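You operate a simulated robot arm through the tools that you are given. There is no shell and no other tool. Be economical: measure what you need, move in short steps, check, and stop when the job is done.

You are at the controls of a simulated robot arm. One attempt, no reset.

Task
Take the wide pewter beaker and put it on top of the cream round pot.

The check looks at the end state, three seconds after you hand in, the way a careful person would. Anything else that was tipped, shoved, dropped, spilled or broken makes it a failure.

Robot
A 5-joint arm with a two-finger parallel gripper, fixed in place. Base frame: the origin is at the foot of the arm, x ahead of it, y to its left, z up; the work surface is at about z = 0. Lengths are in m, angles in degrees, forces in N, time in s.
With the tool pointing down near the work surface it reaches from about 0.26 to 0.6 m from the base axis. Its first joint turns from -66.0 to 66.0 degrees. The tool tilts only in the upright plane through the base axis and itself; it spins freely about its own axis. Payload 1.57 kg.
The TCP is the grasp point between the finger pads, 0.03 m short of the fingertips. In the tool frame z runs along the fingers and y along their closing line. The gripper opens to 0.08 m. The fingers are 0.017 m wide and 0.012 m thick; the gripper's body (0.04 by 0.082 m) begins 0.08 m behind the TCP.
Orientation is told as [roll, pitch, yaw] about the base's x, y, z axes, in that order, counted from this pose: with the fingers straight down and closing along the base's y, the tool's x points along the base's -x, its y along +y and its z along -z.

Tools
- The arm moves only by the tool servo_tool. Its arguments are lists of equal length, an entry for each row: "travel": the shift along the tool's x, y, z in m, a list of three; "delta_rot": the turn, a rotation vector about the tool's x, y, z in degrees, a list of three; "grip": the closure, from 0 (fully open) to 1 (shut). In form: {"travel": [[tx, ty, tz], ...], "delta_rot": [[rx, ry, rz], ...], "grip": [grip, ...]}. A call has 1 to 10 rows; each row shifts and turns the commanded pose from where the row before left it, along the tool's axes as they then stand. A row lasts 0.2 s, in which the tool goes at most 0.05 m and 8.6 degrees; a call with a longer step from one row to the next is refused whole, and so is a gripper value outside its range. Where a pose cannot be reached the arm comes as near as it can. A force on the tool above 40 N (or 10 N above the force at the start of the call, whichever is more), or a blocked arm, ends the call early, and 0.2 s more pass. Each finger travels about 0.153 m/s and halts on what it meets, pressing with about 43 N; the grip force reading is that of the motor and also rises with nothing between the fingers. The clock runs only during rows and for 0.2 s after the last one: add rows that do not move to give the fingers time. It gives the time, the measured TCP pose, the force on the tool (base axes), the opening and the grip force at its end, in the units of the frame above (readings bear some noise), and new pictures: "views" is both (left out), scene, wrist or none.
- Cameras (640 x 400 px; columns grow to the right, rows downward): "scene" is fixed at [0.0566, 0.4293, 0.5126]; the picture's right is [-0.51, -0.86, 0.00], its down [-0.58, 0.35, -0.73] and it looks along [0.63, -0.38, -0.68] (base axes); focal length 283 px, centre (320, 200). "wrist" rides on the gripper at [0.072, -0.007, -0.122] in the tool frame; the picture's right is [0.09, 1.00, 0.00], its down [-0.84, 0.08, -0.54] and it looks along [-0.54, 0.05, 0.84] (tool axes); focal length 238 px, centre (320, 200). There is no depth. A picture from a camera that has moved, and an enlarged one, comes with that camera's place and axes in the base frame and with its lens. The place of the scene camera against the robot may be out by one fixed shift of up to 0.018 m in any direction.
- zoom(camera, box): a new picture of the part [left, top, right, bottom] of that camera's present view, enlarged. The clock stands still meanwhile.
- close_job(): hands the job in; it is judged then, once.

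Work in short steps. Places have to be worked out from the pictures, the camera data and where the tool is seen: move nearer, look again, correct. Check each grasp and each placing, and mend what went wrong. You have 90 turns and 200 pictures in all, those below and enlarged ones among them. Open the gripper and draw the arm clear of the work before you hand the job in, unless the task says otherwise; then end with one line.

The tools are called after "Emit:" as a command line: name --argument value ..., lists and objects as JSON in quotes. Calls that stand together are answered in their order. servo_tool: Moves the arm, as the interface text tells. Its arguments: {"type":"object","properties":{"travel":{"type":"array"},"delta_rot":{"type":"array"},"grip":{"type":"array"},"views":{"type":"string","enum":["both","scene","wrist","none"]}},"required":["travel","delta_rot","grip"]} The other tools are called the same way: zoom (camera, box) takes an enlarged picture of a part of a camera's view; close_job () hands the job in.

At the start:

```text
time_s: 0.0
tool_pos: [0.3063, 0.1755, 0.3107]
ee_rot: [0.1, 0.0, 0.1]
wrist_force: [0.6, -0.3, 0.1]
finger_gap: 0.0801
gripper_force: 0.0
```

scene: 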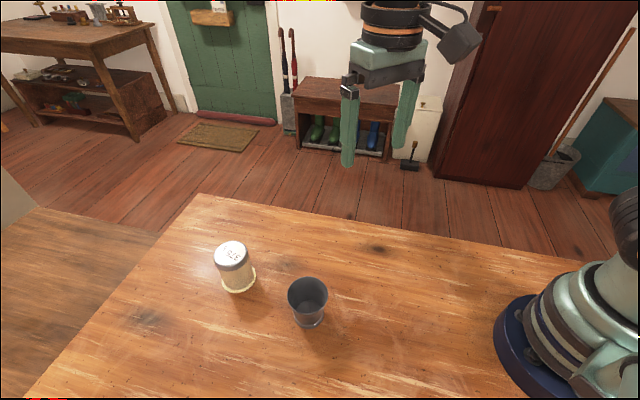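
wrist: 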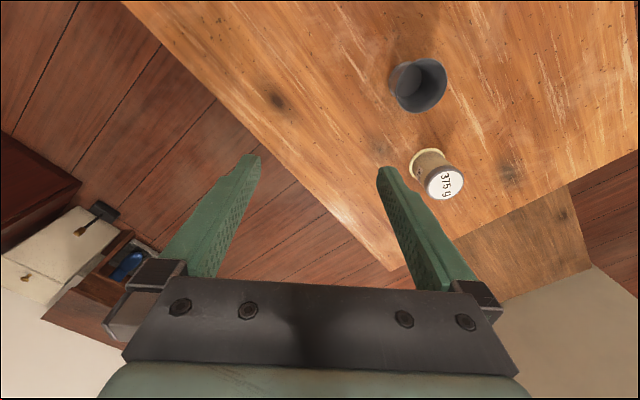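

I'll enlarge both objects to measure them.

Emit:
zoom --camera "scene" --box '[190, 220, 350, 340]'

Emit:
zoom --camera "wrist" --box '[350, 40, 510, 220]'

```text
3.33 times, centred on (270, 280) of scene
camera zoom: at [0.0566, 0.4293, 0.5126], right [-0.51, -0.86, 0.0], down [-0.58, 0.35, -0.73], along [0.63, -0.38, -0.68], focal length 943 px, centre (487, -67)
```

zoom: 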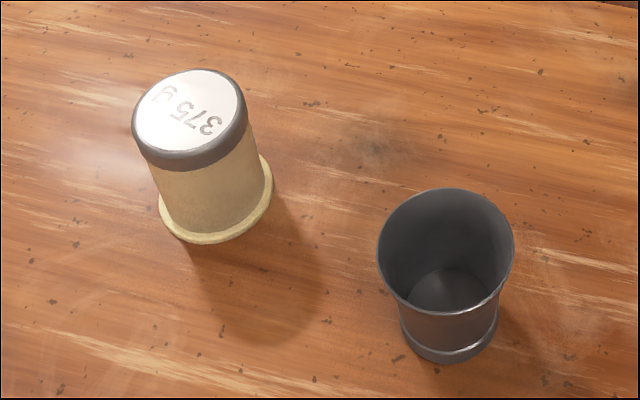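

```text
2.22 times, centred on (430, 130) of wrist
camera zoom: at [0.2342, 0.169, 0.4331], right [-0.09, 1.0, 0.0], down [0.84, 0.08, 0.54], along [0.54, 0.05, -0.84], focal length 530 px, centre (76, 356)
```

zoom: 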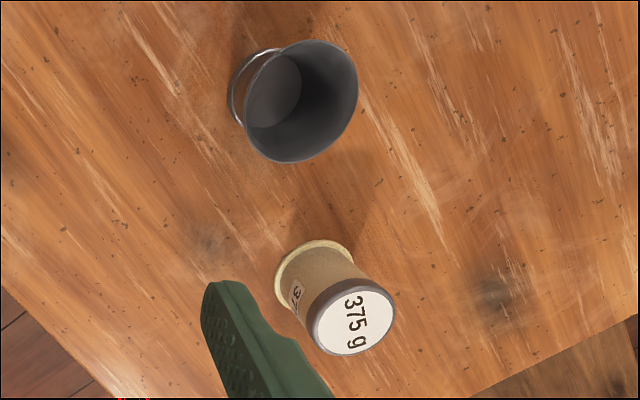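

From the wrist view I put the beaker near (0.267, 0.310), about 0.075 tall with a rim of about 0.068. The pot is near (0.405, 0.393), about 0.09 tall. I'll move to above the beaker, staying high, and look again.

Emit:
servo_tool --travel '[[0.0078, 0.027, 0.022], [0.0078, 0.027, 0.022], [0.0078, 0.027, 0.022], [0.0078, 0.027, 0.022], [0.0078, 0.027, 0.022], [0, 0, 0]]' --delta_rot '[[0, 0, 0], [0, 0, 0], [0, 0, 0], [0, 0, 0], [0, 0, 0], [0, 0, 0]]' --grip '[0, 0, 0, 0, 0, 0]'

```text
time_s: 1.4
tool_pos: [0.2685, 0.3096, 0.2019]
ee_rot: [0.0, 0.0, -0.1]
wrist_force: [-1.0, 0.4, 0.1]
finger_gap: 0.0802
gripper_force: 0.1
camera wrist: at [0.1974, 0.3036, 0.323], right [-0.09, 1.0, 0.0], down [0.84, 0.08, 0.54], along [0.54, 0.05, -0.84], focal length 238 px, centre (320, 200)
```

scene: 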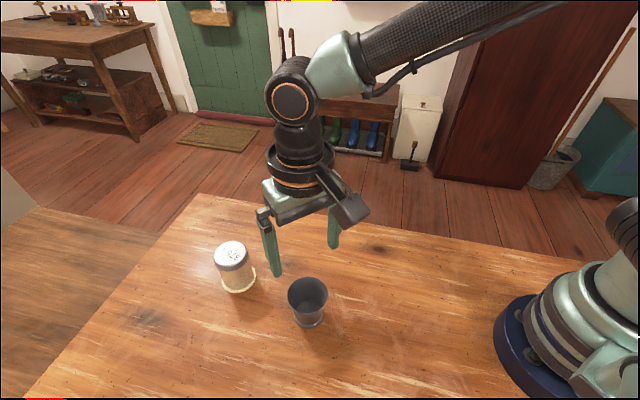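
wrist: 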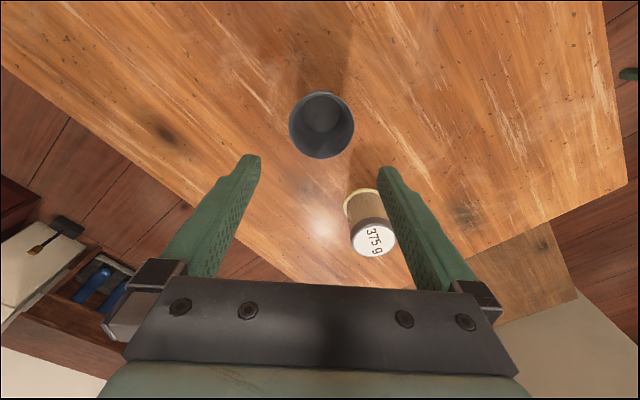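

Emit:
zoom --camera "wrist" --box '[260, 70, 420, 170]'

Emit:
zoom --camera "wrist" --box '[300, 170, 460, 270]'

```text
4.00 times, centred on (340, 120) of wrist
camera zoom: at [0.1974, 0.3036, 0.323], right [-0.09, 1.0, 0.0], down [0.84, 0.08, 0.54], along [0.54, 0.05, -0.84], focal length 953 px, centre (240, 520)
```

zoom: 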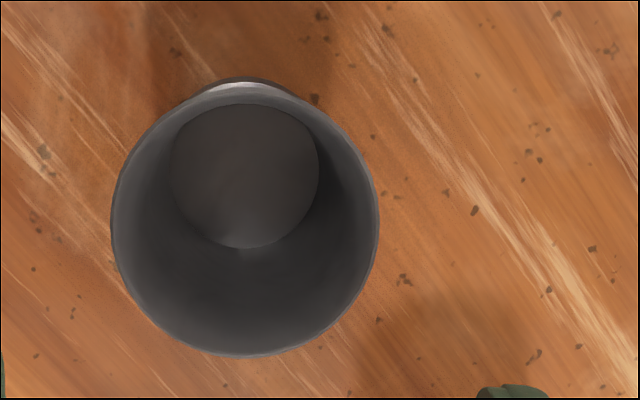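

```text
4.00 times, centred on (380, 220) of wrist
camera zoom: at [0.1974, 0.3036, 0.323], right [-0.09, 1.0, 0.0], down [0.84, 0.08, 0.54], along [0.54, 0.05, -0.84], focal length 953 px, centre (80, 120)
```

zoom: 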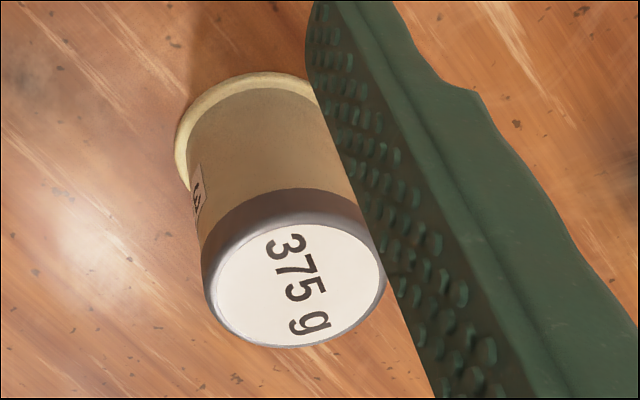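

The refined estimate puts the beaker axis at (0.2695, 0.311), with height about 0.07 and rim about 0.070. The tool is already centred on it. I'll descend until the tips sit just above the rim and check.

Emit:
servo_tool --travel '[[0, 0.0005, 0.03], [0, 0, 0.03], [0, 0, 0.027], [0, 0, 0]]' --delta_rot '[[0, 0, 0], [0, 0, 0], [0, 0, 0], [0, 0, 0]]' --grip '[0, 0, 0, 0]'

```text
time_s: 2.4
tool_pos: [0.2682, 0.3121, 0.1138]
ee_rot: [0.0, -0.1, 0.0]
wrist_force: [-0.1, 0.2, 0.3]
finger_gap: 0.08
gripper_force: 0.1
camera wrist: at [0.1967, 0.3058, 0.2359], right [-0.09, 1.0, 0.0], down [0.84, 0.08, 0.54], along [0.54, 0.05, -0.84], focal length 238 px, centre (320, 200)
```

scene: 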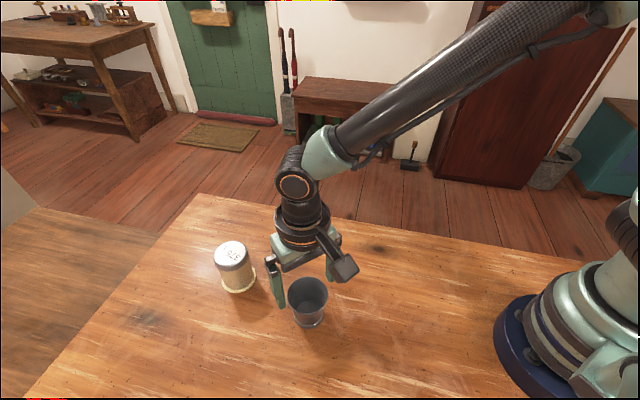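
wrist: 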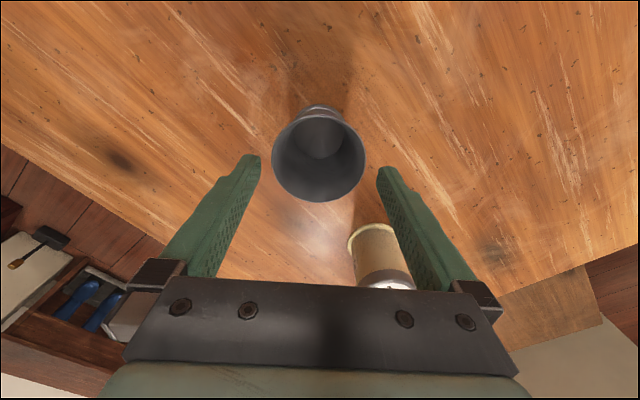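

The rim sits evenly between the finger tips, at columns 272–366 against 262–377. I'll descend straight to about z = 0.045.

Emit:
servo_tool --travel '[[-0.001, 0, 0.02], [0, 0, 0.02], [0, 0, 0.015], [0, 0, 0.013], [0, 0, 0]]' --delta_rot '[[0, 0, 0], [0, 0, 0], [0, 0, 0], [0, 0, 0], [0, 0, 0]]' --grip '[0, 0, 0, 0, 0]'

```text
time_s: 3.6
tool_pos: [0.2688, 0.3106, 0.0461]
ee_rot: [0.1, -0.1, 0.0]
wrist_force: [0.6, -0.6, 0.1]
finger_gap: 0.0802
gripper_force: 0.1
camera wrist: at [0.1976, 0.305, 0.1668], right [-0.09, 1.0, 0.0], down [0.84, 0.08, 0.54], along [0.54, 0.05, -0.84], focal length 238 px, centre (320, 200)
```

scene: 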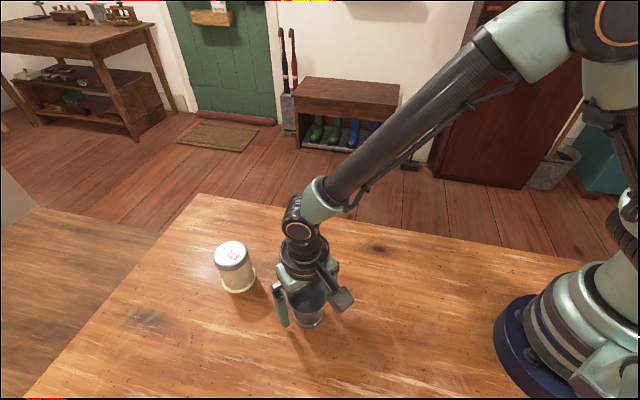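
wrist: 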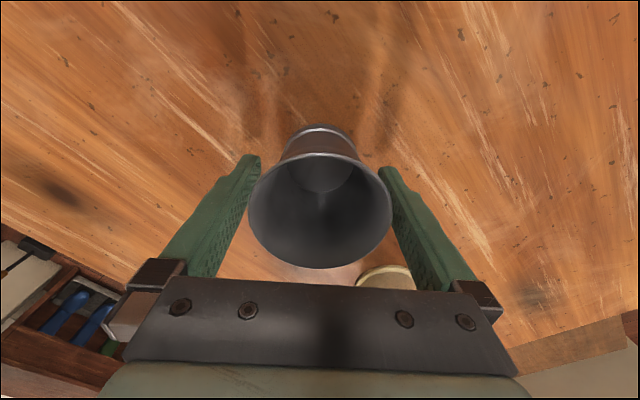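

The beaker is cleanly between the fingers. It flares, so the fingers will meet it at the rim. I'll rise 0.012 so the pads centre nearer the rim, then close.

Emit:
servo_tool --travel '[[0, 0, -0.012], [0, 0, 0], [0, 0, 0], [0, 0, 0], [0, 0, 0]]' --delta_rot '[[0, 0, 0], [0, 0, 0], [0, 0, 0], [0, 0, 0], [0, 0, 0]]' --grip '[0, 0, 0.15, 0.3, 0.3]'

```text
time_s: 4.8
tool_pos: [0.2683, 0.3106, 0.0574]
ee_rot: [-0.1, 0.0, 0.0]
wrist_force: [-1.4, -0.5, 1.5]
finger_gap: 0.0674
gripper_force: 42.9
camera wrist: at [0.1967, 0.305, 0.1789], right [-0.09, 1.0, 0.0], down [0.84, 0.08, 0.54], along [0.54, 0.05, -0.84], focal length 238 px, centre (320, 200)
```

scene: 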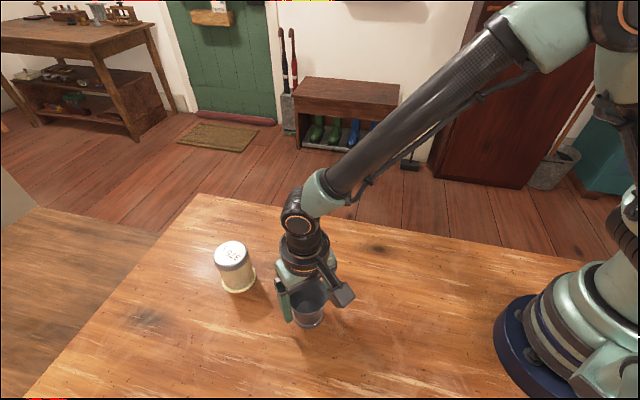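
wrist: 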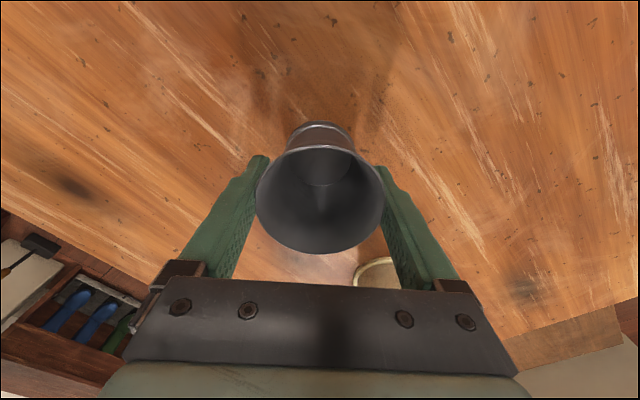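

The grip holds at a gap of 0.067 with 43 N. I'll lift straight up to about z = 0.2.

Emit:
servo_tool --travel '[[0, 0, -0.01], [0, 0, -0.03], [0, 0, -0.03], [0, 0, -0.03], [0, 0, -0.03], [0, 0, -0.01], [0, 0, 0]]' --delta_rot '[[0, 0, 0], [0, 0, 0], [0, 0, 0], [0, 0, 0], [0, 0, 0], [0, 0, 0], [0, 0, 0]]' --grip '[0.3, 0.3, 0.3, 0.3, 0.3, 0.3, 0.3]'

```text
time_s: 6.4
tool_pos: [0.2682, 0.311, 0.1989]
ee_rot: [0.0, 0.0, 0.0]
wrist_force: [-0.8, -0.5, -2.8]
finger_gap: 0.0672
gripper_force: 43.0
camera wrist: at [0.1963, 0.3052, 0.3208], right [-0.09, 1.0, 0.0], down [0.84, 0.08, 0.54], along [0.54, 0.05, -0.84], focal length 238 px, centre (320, 200)
```

scene: 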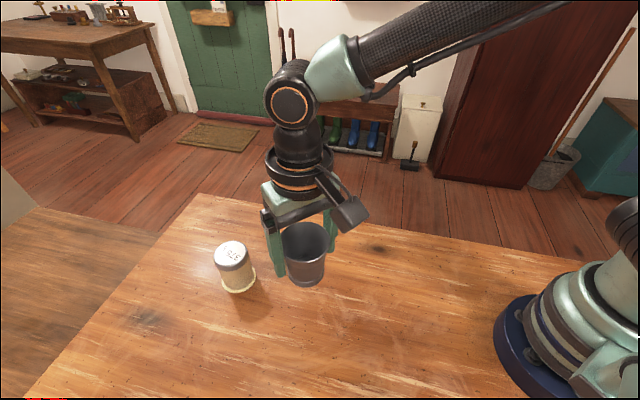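
wrist: 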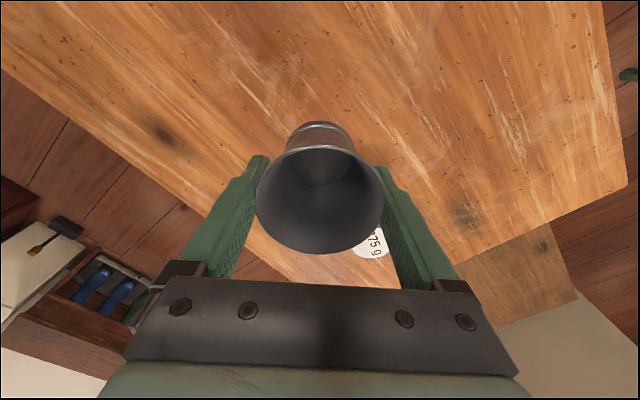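

The beaker is held upright and the pot is near (0.409, 0.398), about 0.082 tall. I'll move alongside it, still high, so the wrist camera gets an unobstructed view.

Emit:
servo_tool --travel '[[-0.027, -0.0035, 0], [-0.027, -0.0035, 0], [-0.027, -0.0035, 0], [-0.027, -0.0035, 0], [-0.027, -0.0035, 0], [-0.027, -0.0035, 0], [0, 0, 0]]' --delta_rot '[[0, 0, 0], [0, 0, 0], [0, 0, 0], [0, 0, 0], [0, 0, 0], [0, 0, 0], [0, 0, 0]]' --grip '[0.3, 0.3, 0.3, 0.3, 0.3, 0.3, 0.3]'

Emit:
zoom --camera "wrist" --box '[350, 70, 510, 170]'

```text
time_s: 8.0
tool_pos: [0.4307, 0.2902, 0.1979]
ee_rot: [-0.1, 0.0, -0.1]
wrist_force: [-0.7, 0.4, -1.9]
finger_gap: 0.0674
gripper_force: 42.9
camera wrist: at [0.3584, 0.2838, 0.3193], right [-0.09, 1.0, 0.0], down [0.84, 0.08, 0.54], along [0.54, 0.05, -0.84], focal length 238 px, centre (320, 200)
```

scene: 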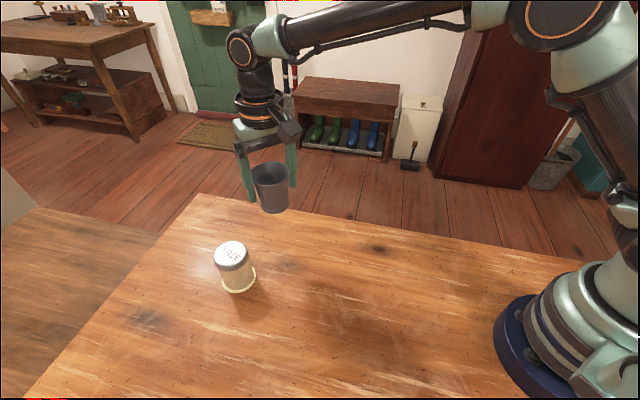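
wrist: 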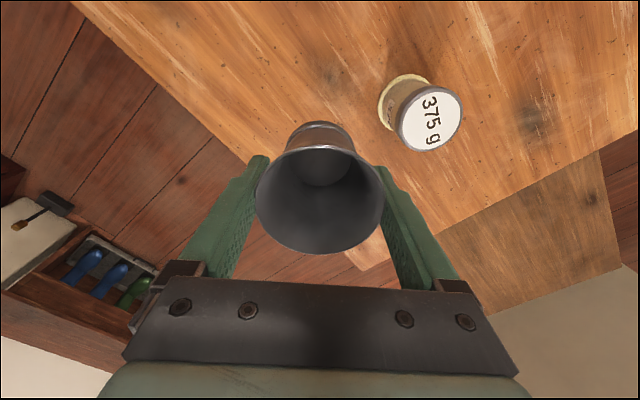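

```text
4.00 times, centred on (430, 120) of wrist
camera zoom: at [0.3584, 0.2838, 0.3193], right [-0.09, 1.0, 0.0], down [0.84, 0.08, 0.54], along [0.54, 0.05, -0.84], focal length 953 px, centre (-120, 520)
```

zoom: 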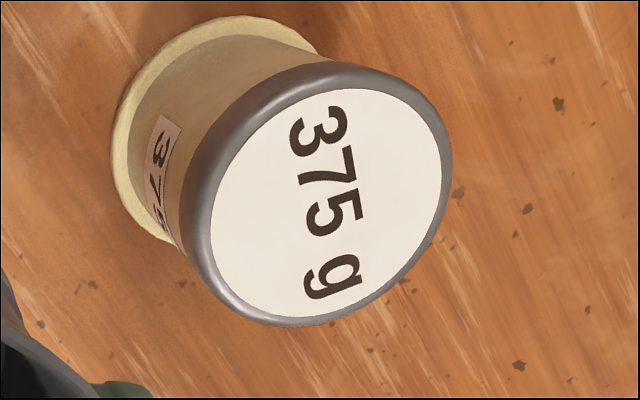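

The wrist view confirms the pot axis at about (0.409, 0.398) with a top diameter of about 0.062. I'll move over it at the present height, leaving the beaker base about 0.06 above its lid.

Emit:
servo_tool --travel '[[0.0055, 0.0268, 0], [0.0055, 0.0268, 0], [0.0055, 0.0268, 0], [0.0055, 0.0268, 0], [0, 0, 0], [0, 0, 0.02], [0, 0, 0]]' --delta_rot '[[0, 0, 0], [0, 0, 0], [0, 0, 0], [0, 0, 0], [0, 0, 0], [0, 0, 0], [0, 0, 0]]' --grip '[0.3, 0.3, 0.3, 0.3, 0.3, 0.3, 0.3]'

Emit:
zoom --camera "scene" --box '[170, 180, 330, 300]'

```text
time_s: 9.6
tool_pos: [0.4081, 0.3977, 0.1788]
ee_rot: [0.1, 0.1, 0.0]
wrist_force: [-0.5, -0.2, -2.5]
finger_gap: 0.0673
gripper_force: 42.8
camera wrist: at [0.3353, 0.3906, 0.3008], right [-0.09, 1.0, 0.0], down [0.84, 0.08, 0.54], along [0.54, 0.05, -0.84], focal length 238 px, centre (320, 200)
```

scene: 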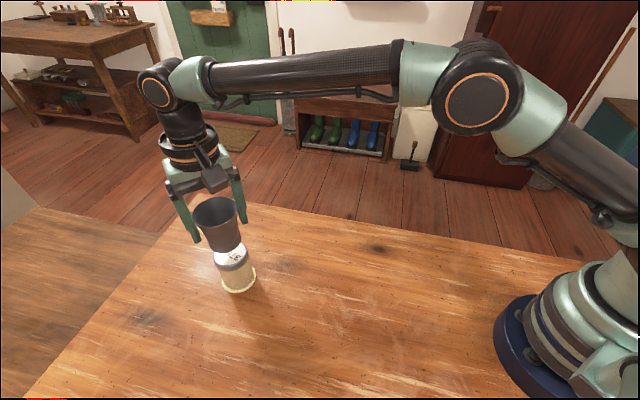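
wrist: 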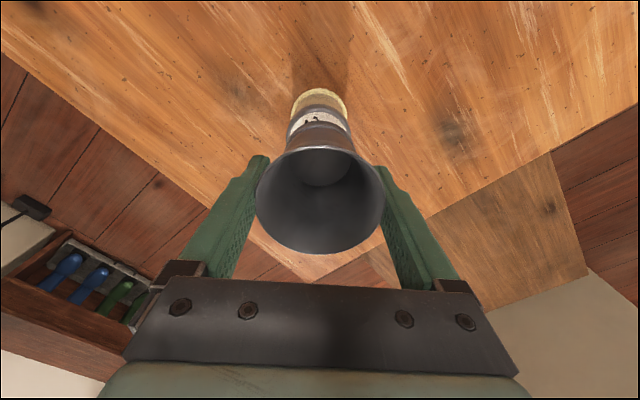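

```text
3.33 times, centred on (250, 240) of scene
camera zoom: at [0.0566, 0.4293, 0.5125], right [-0.51, -0.86, 0.0], down [-0.58, 0.35, -0.73], along [0.63, -0.38, -0.68], focal length 943 px, centre (553, 67)
```

zoom: 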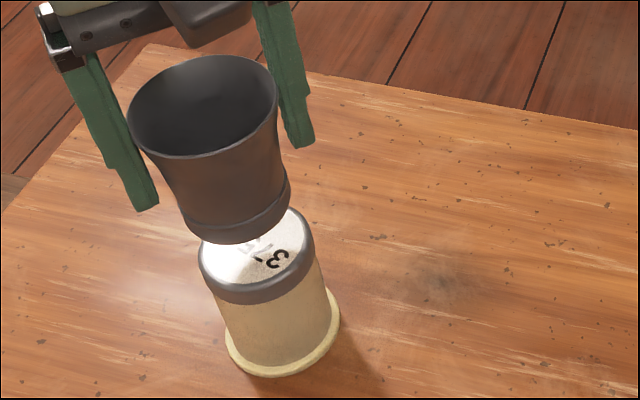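

Alignment looks good in both views. I'll descend another 0.027 and look again.

Emit:
servo_tool --travel '[[-0.0005, 0.0005, 0.014], [0, 0, 0.013], [0, 0, 0]]' --delta_rot '[[0, 0, 0], [0, 0, 0], [0, 0, 0]]' --grip '[0.3, 0.3, 0.3]' --views "none"

Emit:
zoom --camera "scene" --box '[170, 190, 300, 300]'

Emit:
zoom --camera "wrist" --box '[240, 70, 400, 170]'

```text
time_s: 10.4
tool_pos: [0.4071, 0.3968, 0.1516]
ee_rot: [0.0, 0.0, 0.1]
wrist_force: [0.4, 0.9, -2.4]
finger_gap: 0.0671
gripper_force: 42.7
```

```text
3.64 times, centred on (235, 245) of scene
camera zoom: at [0.0566, 0.4293, 0.5125], right [-0.51, -0.86, 0.0], down [-0.58, 0.35, -0.73], along [0.63, -0.38, -0.68], focal length 1029 px, centre (629, 36)
```

zoom: 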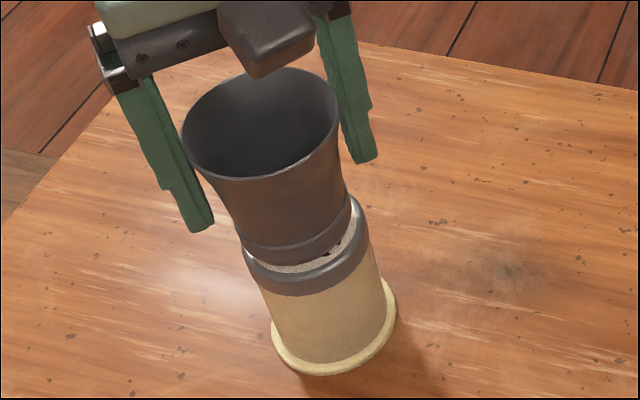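

```text
4.00 times, centred on (320, 120) of wrist
camera zoom: at [0.3357, 0.3913, 0.273], right [-0.09, 1.0, 0.0], down [0.84, 0.08, 0.54], along [0.54, 0.05, -0.84], focal length 953 px, centre (320, 520)
```

zoom: 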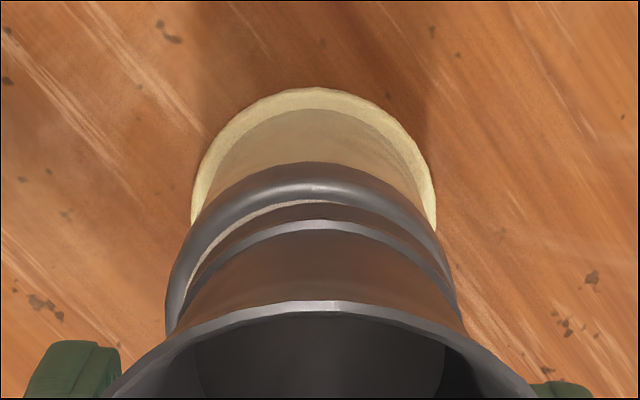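

The wrist view shows the beaker base about 2 mm to the +y side of the lid centre. I'll correct that and lower gently, watching the force.

Emit:
servo_tool --travel '[[0, -0.0018, 0], [0, 0, 0.003], [0, 0, 0.003], [0, 0, 0.002], [0, 0, 0]]' --delta_rot '[[0, 0, 0], [0, 0, 0], [0, 0, 0], [0, 0, 0], [0, 0, 0]]' --grip '[0.3, 0.3, 0.3, 0.3, 0.3]' --views "none"

Emit:
zoom --camera "wrist" --box '[240, 70, 400, 170]'

Emit:
zoom --camera "scene" --box '[200, 230, 280, 290]'

```text
time_s: 11.6
tool_pos: [0.4102, 0.395, 0.1438]
ee_rot: [0.0, 0.0, 0.0]
wrist_force: [0.7, -0.7, -2.7]
finger_gap: 0.0674
gripper_force: 43.3
```

```text
4.00 times, centred on (320, 120) of wrist
camera zoom: at [0.3368, 0.3891, 0.2654], right [-0.09, 1.0, 0.0], down [0.84, 0.08, 0.54], along [0.54, 0.05, -0.84], focal length 953 px, centre (320, 520)
```

zoom: 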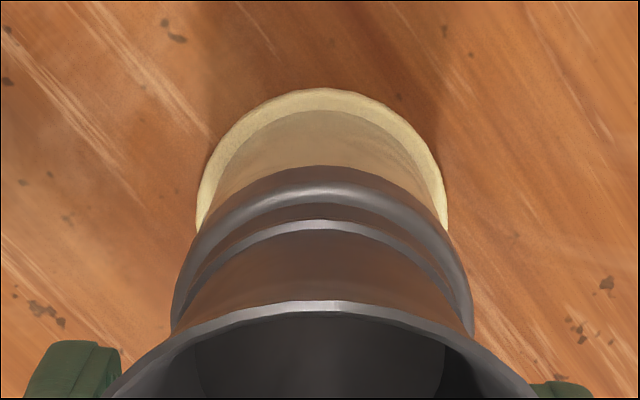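

```text
6.67 times, centred on (240, 260) of scene
camera zoom: at [0.0566, 0.4293, 0.5125], right [-0.51, -0.86, 0.0], down [-0.58, 0.35, -0.73], along [0.63, -0.38, -0.68], focal length 1886 px, centre (853, -200)
```

zoom: 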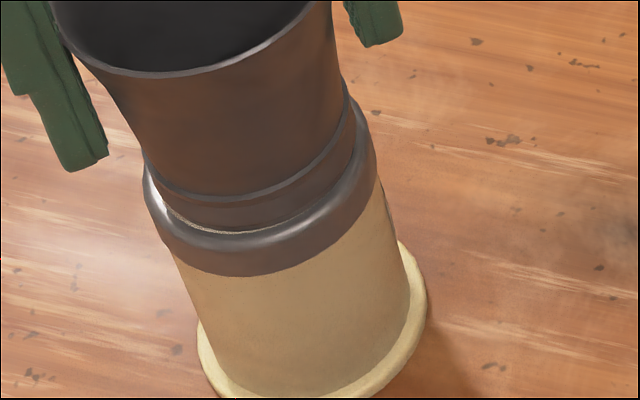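

Now the base is centred over the lid, with only a few mm of gap. I'll lower in 1 mm rows and watch for contact.

Emit:
servo_tool --travel '[[0, 0, 0.001], [0, 0, 0.001], [0, 0, 0.001], [0, 0, 0]]' --delta_rot '[[0, 0, 0], [0, 0, 0], [0, 0, 0], [0, 0, 0]]' --grip '[0.3, 0.3, 0.3, 0.3]' --views "none"

Emit:
zoom --camera "scene" --box '[200, 230, 280, 290]'

```text
time_s: 12.6
tool_pos: [0.4094, 0.3957, 0.1429]
ee_rot: [0.0, -0.1, 0.1]
wrist_force: [-4.0, -2.8, 13.4]
finger_gap: 0.0673
gripper_force: 43.3
```

```text
6.67 times, centred on (240, 260) of scene
camera zoom: at [0.0565, 0.4292, 0.5126], right [-0.51, -0.86, 0.0], down [-0.58, 0.35, -0.73], along [0.63, -0.38, -0.68], focal length 1886 px, centre (853, -200)
```

zoom: 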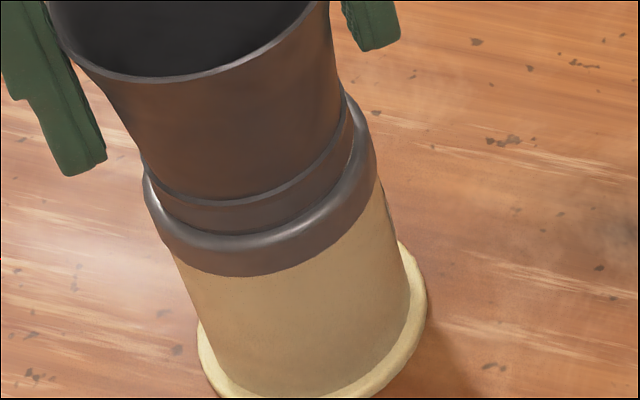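

Contact is made at about 13 N and the pot hasn't moved. I'll ease back 1 mm to relieve the load, then open the fingers gradually.

Emit:
servo_tool --travel '[[0, 0, -0.001], [0, 0, 0], [0, 0, 0], [0, 0, 0], [0, 0, 0], [0, 0, 0], [0, 0, 0]]' --delta_rot '[[0, 0, 0], [0, 0, 0], [0, 0, 0], [0, 0, 0], [0, 0, 0], [0, 0, 0], [0, 0, 0]]' --grip '[0.3, 0.3, 0.16, 0.12, 0.06, 0, 0]'

```text
time_s: 14.2
tool_pos: [0.4087, 0.3958, 0.1412]
ee_rot: [0.0, 0.0, 0.0]
wrist_force: [-0.1, -0.5, 0.1]
finger_gap: 0.08
gripper_force: 0.1
camera wrist: at [0.3371, 0.3898, 0.2632], right [-0.09, 1.0, 0.0], down [0.84, 0.08, 0.54], along [0.54, 0.05, -0.84], focal length 238 px, centre (320, 200)
```

scene: 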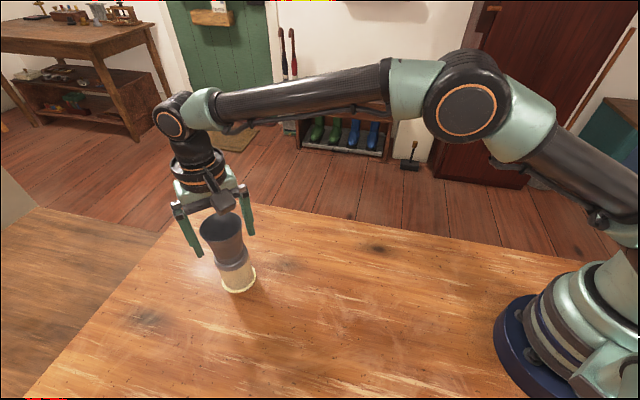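
wrist: 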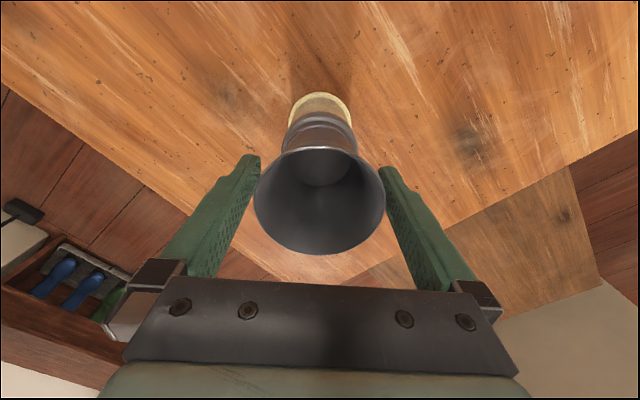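

The beaker stands on its own, centred between the open fingers. I'll raise straight up.

Emit:
servo_tool --travel '[[0, 0, -0.01], [0, 0, -0.015], [0, 0, -0.02], [0, 0, -0.03], [0, 0, -0.03], [0, 0, 0]]' --delta_rot '[[0, 0, 0], [0, 0, 0], [0, 0, 0], [0, 0, 0], [0, 0, 0], [0, 0, 0]]' --grip '[0, 0, 0, 0, 0, 0]'

```text
time_s: 15.6
tool_pos: [0.4088, 0.3939, 0.2476]
ee_rot: [0.0, 0.0, 0.1]
wrist_force: [0.3, 0.9, -0.2]
finger_gap: 0.0801
gripper_force: 0.0
camera wrist: at [0.337, 0.388, 0.3689], right [-0.09, 1.0, 0.0], down [0.84, 0.08, 0.54], along [0.54, 0.05, -0.84], focal length 238 px, centre (320, 200)
```

scene: 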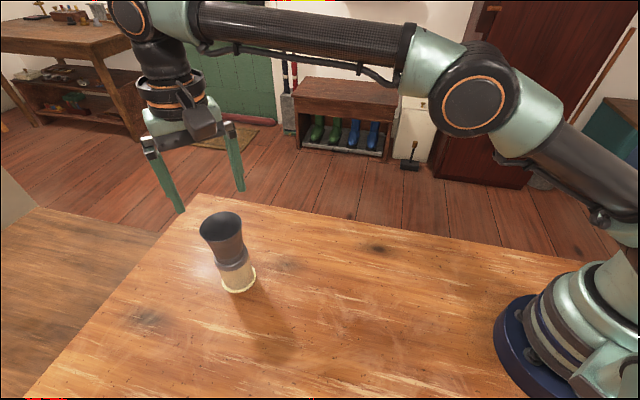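
wrist: 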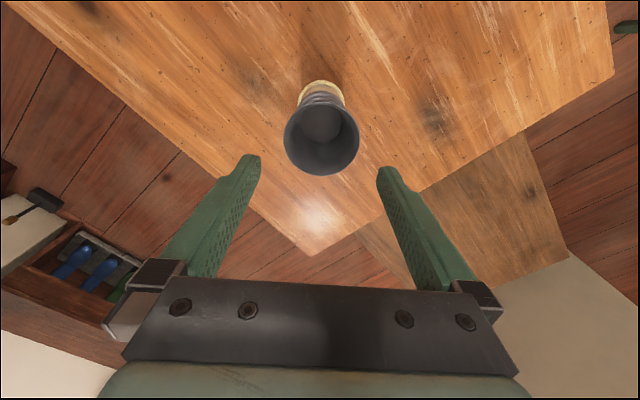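

The fingers are clear and the stack is stable. I'll move sideways, away from it, and take a last look.

Emit:
servo_tool --travel '[[0, -0.03, -0.01], [0, -0.04, 0], [0, -0.04, 0], [0, -0.04, 0], [0, 0, 0]]' --delta_rot '[[0, 0, 0], [0, 0, 0], [0, 0, 0], [0, 0, 0], [0, 0, 0]]' --grip '[0, 0, 0, 0, 0]' --views "none"

Emit:
zoom --camera "scene" --box '[170, 190, 300, 300]'

```text
time_s: 16.8
tool_pos: [0.4087, 0.2438, 0.2587]
ee_rot: [0.0, 0.0, 0.0]
wrist_force: [0.0, -0.5, 0.5]
finger_gap: 0.08
gripper_force: 0.2
```

```text
3.64 times, centred on (235, 245) of scene
camera zoom: at [0.0566, 0.4293, 0.5126], right [-0.51, -0.86, 0.0], down [-0.58, 0.35, -0.73], along [0.63, -0.38, -0.68], focal length 1029 px, centre (629, 36)
```

zoom: 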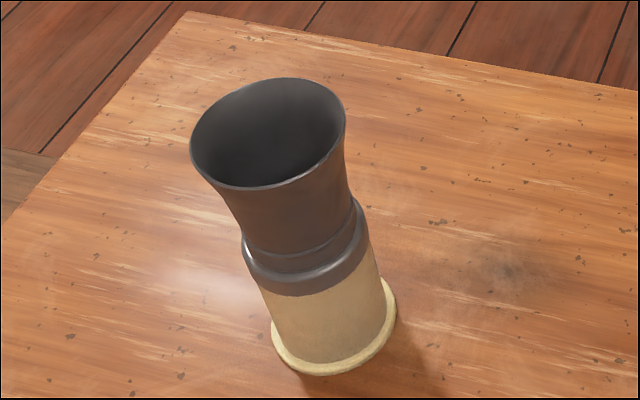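

The beaker stands upright and centred on the pot, and the arm is clear, so I'm handing in.

Emit:
close_job

```text
The job is handed in.
```

The wide pewter beaker is standing upright and centred on top of the cream round pot; the gripper is open, the arm is clear of the stack, and nothing else was moved.
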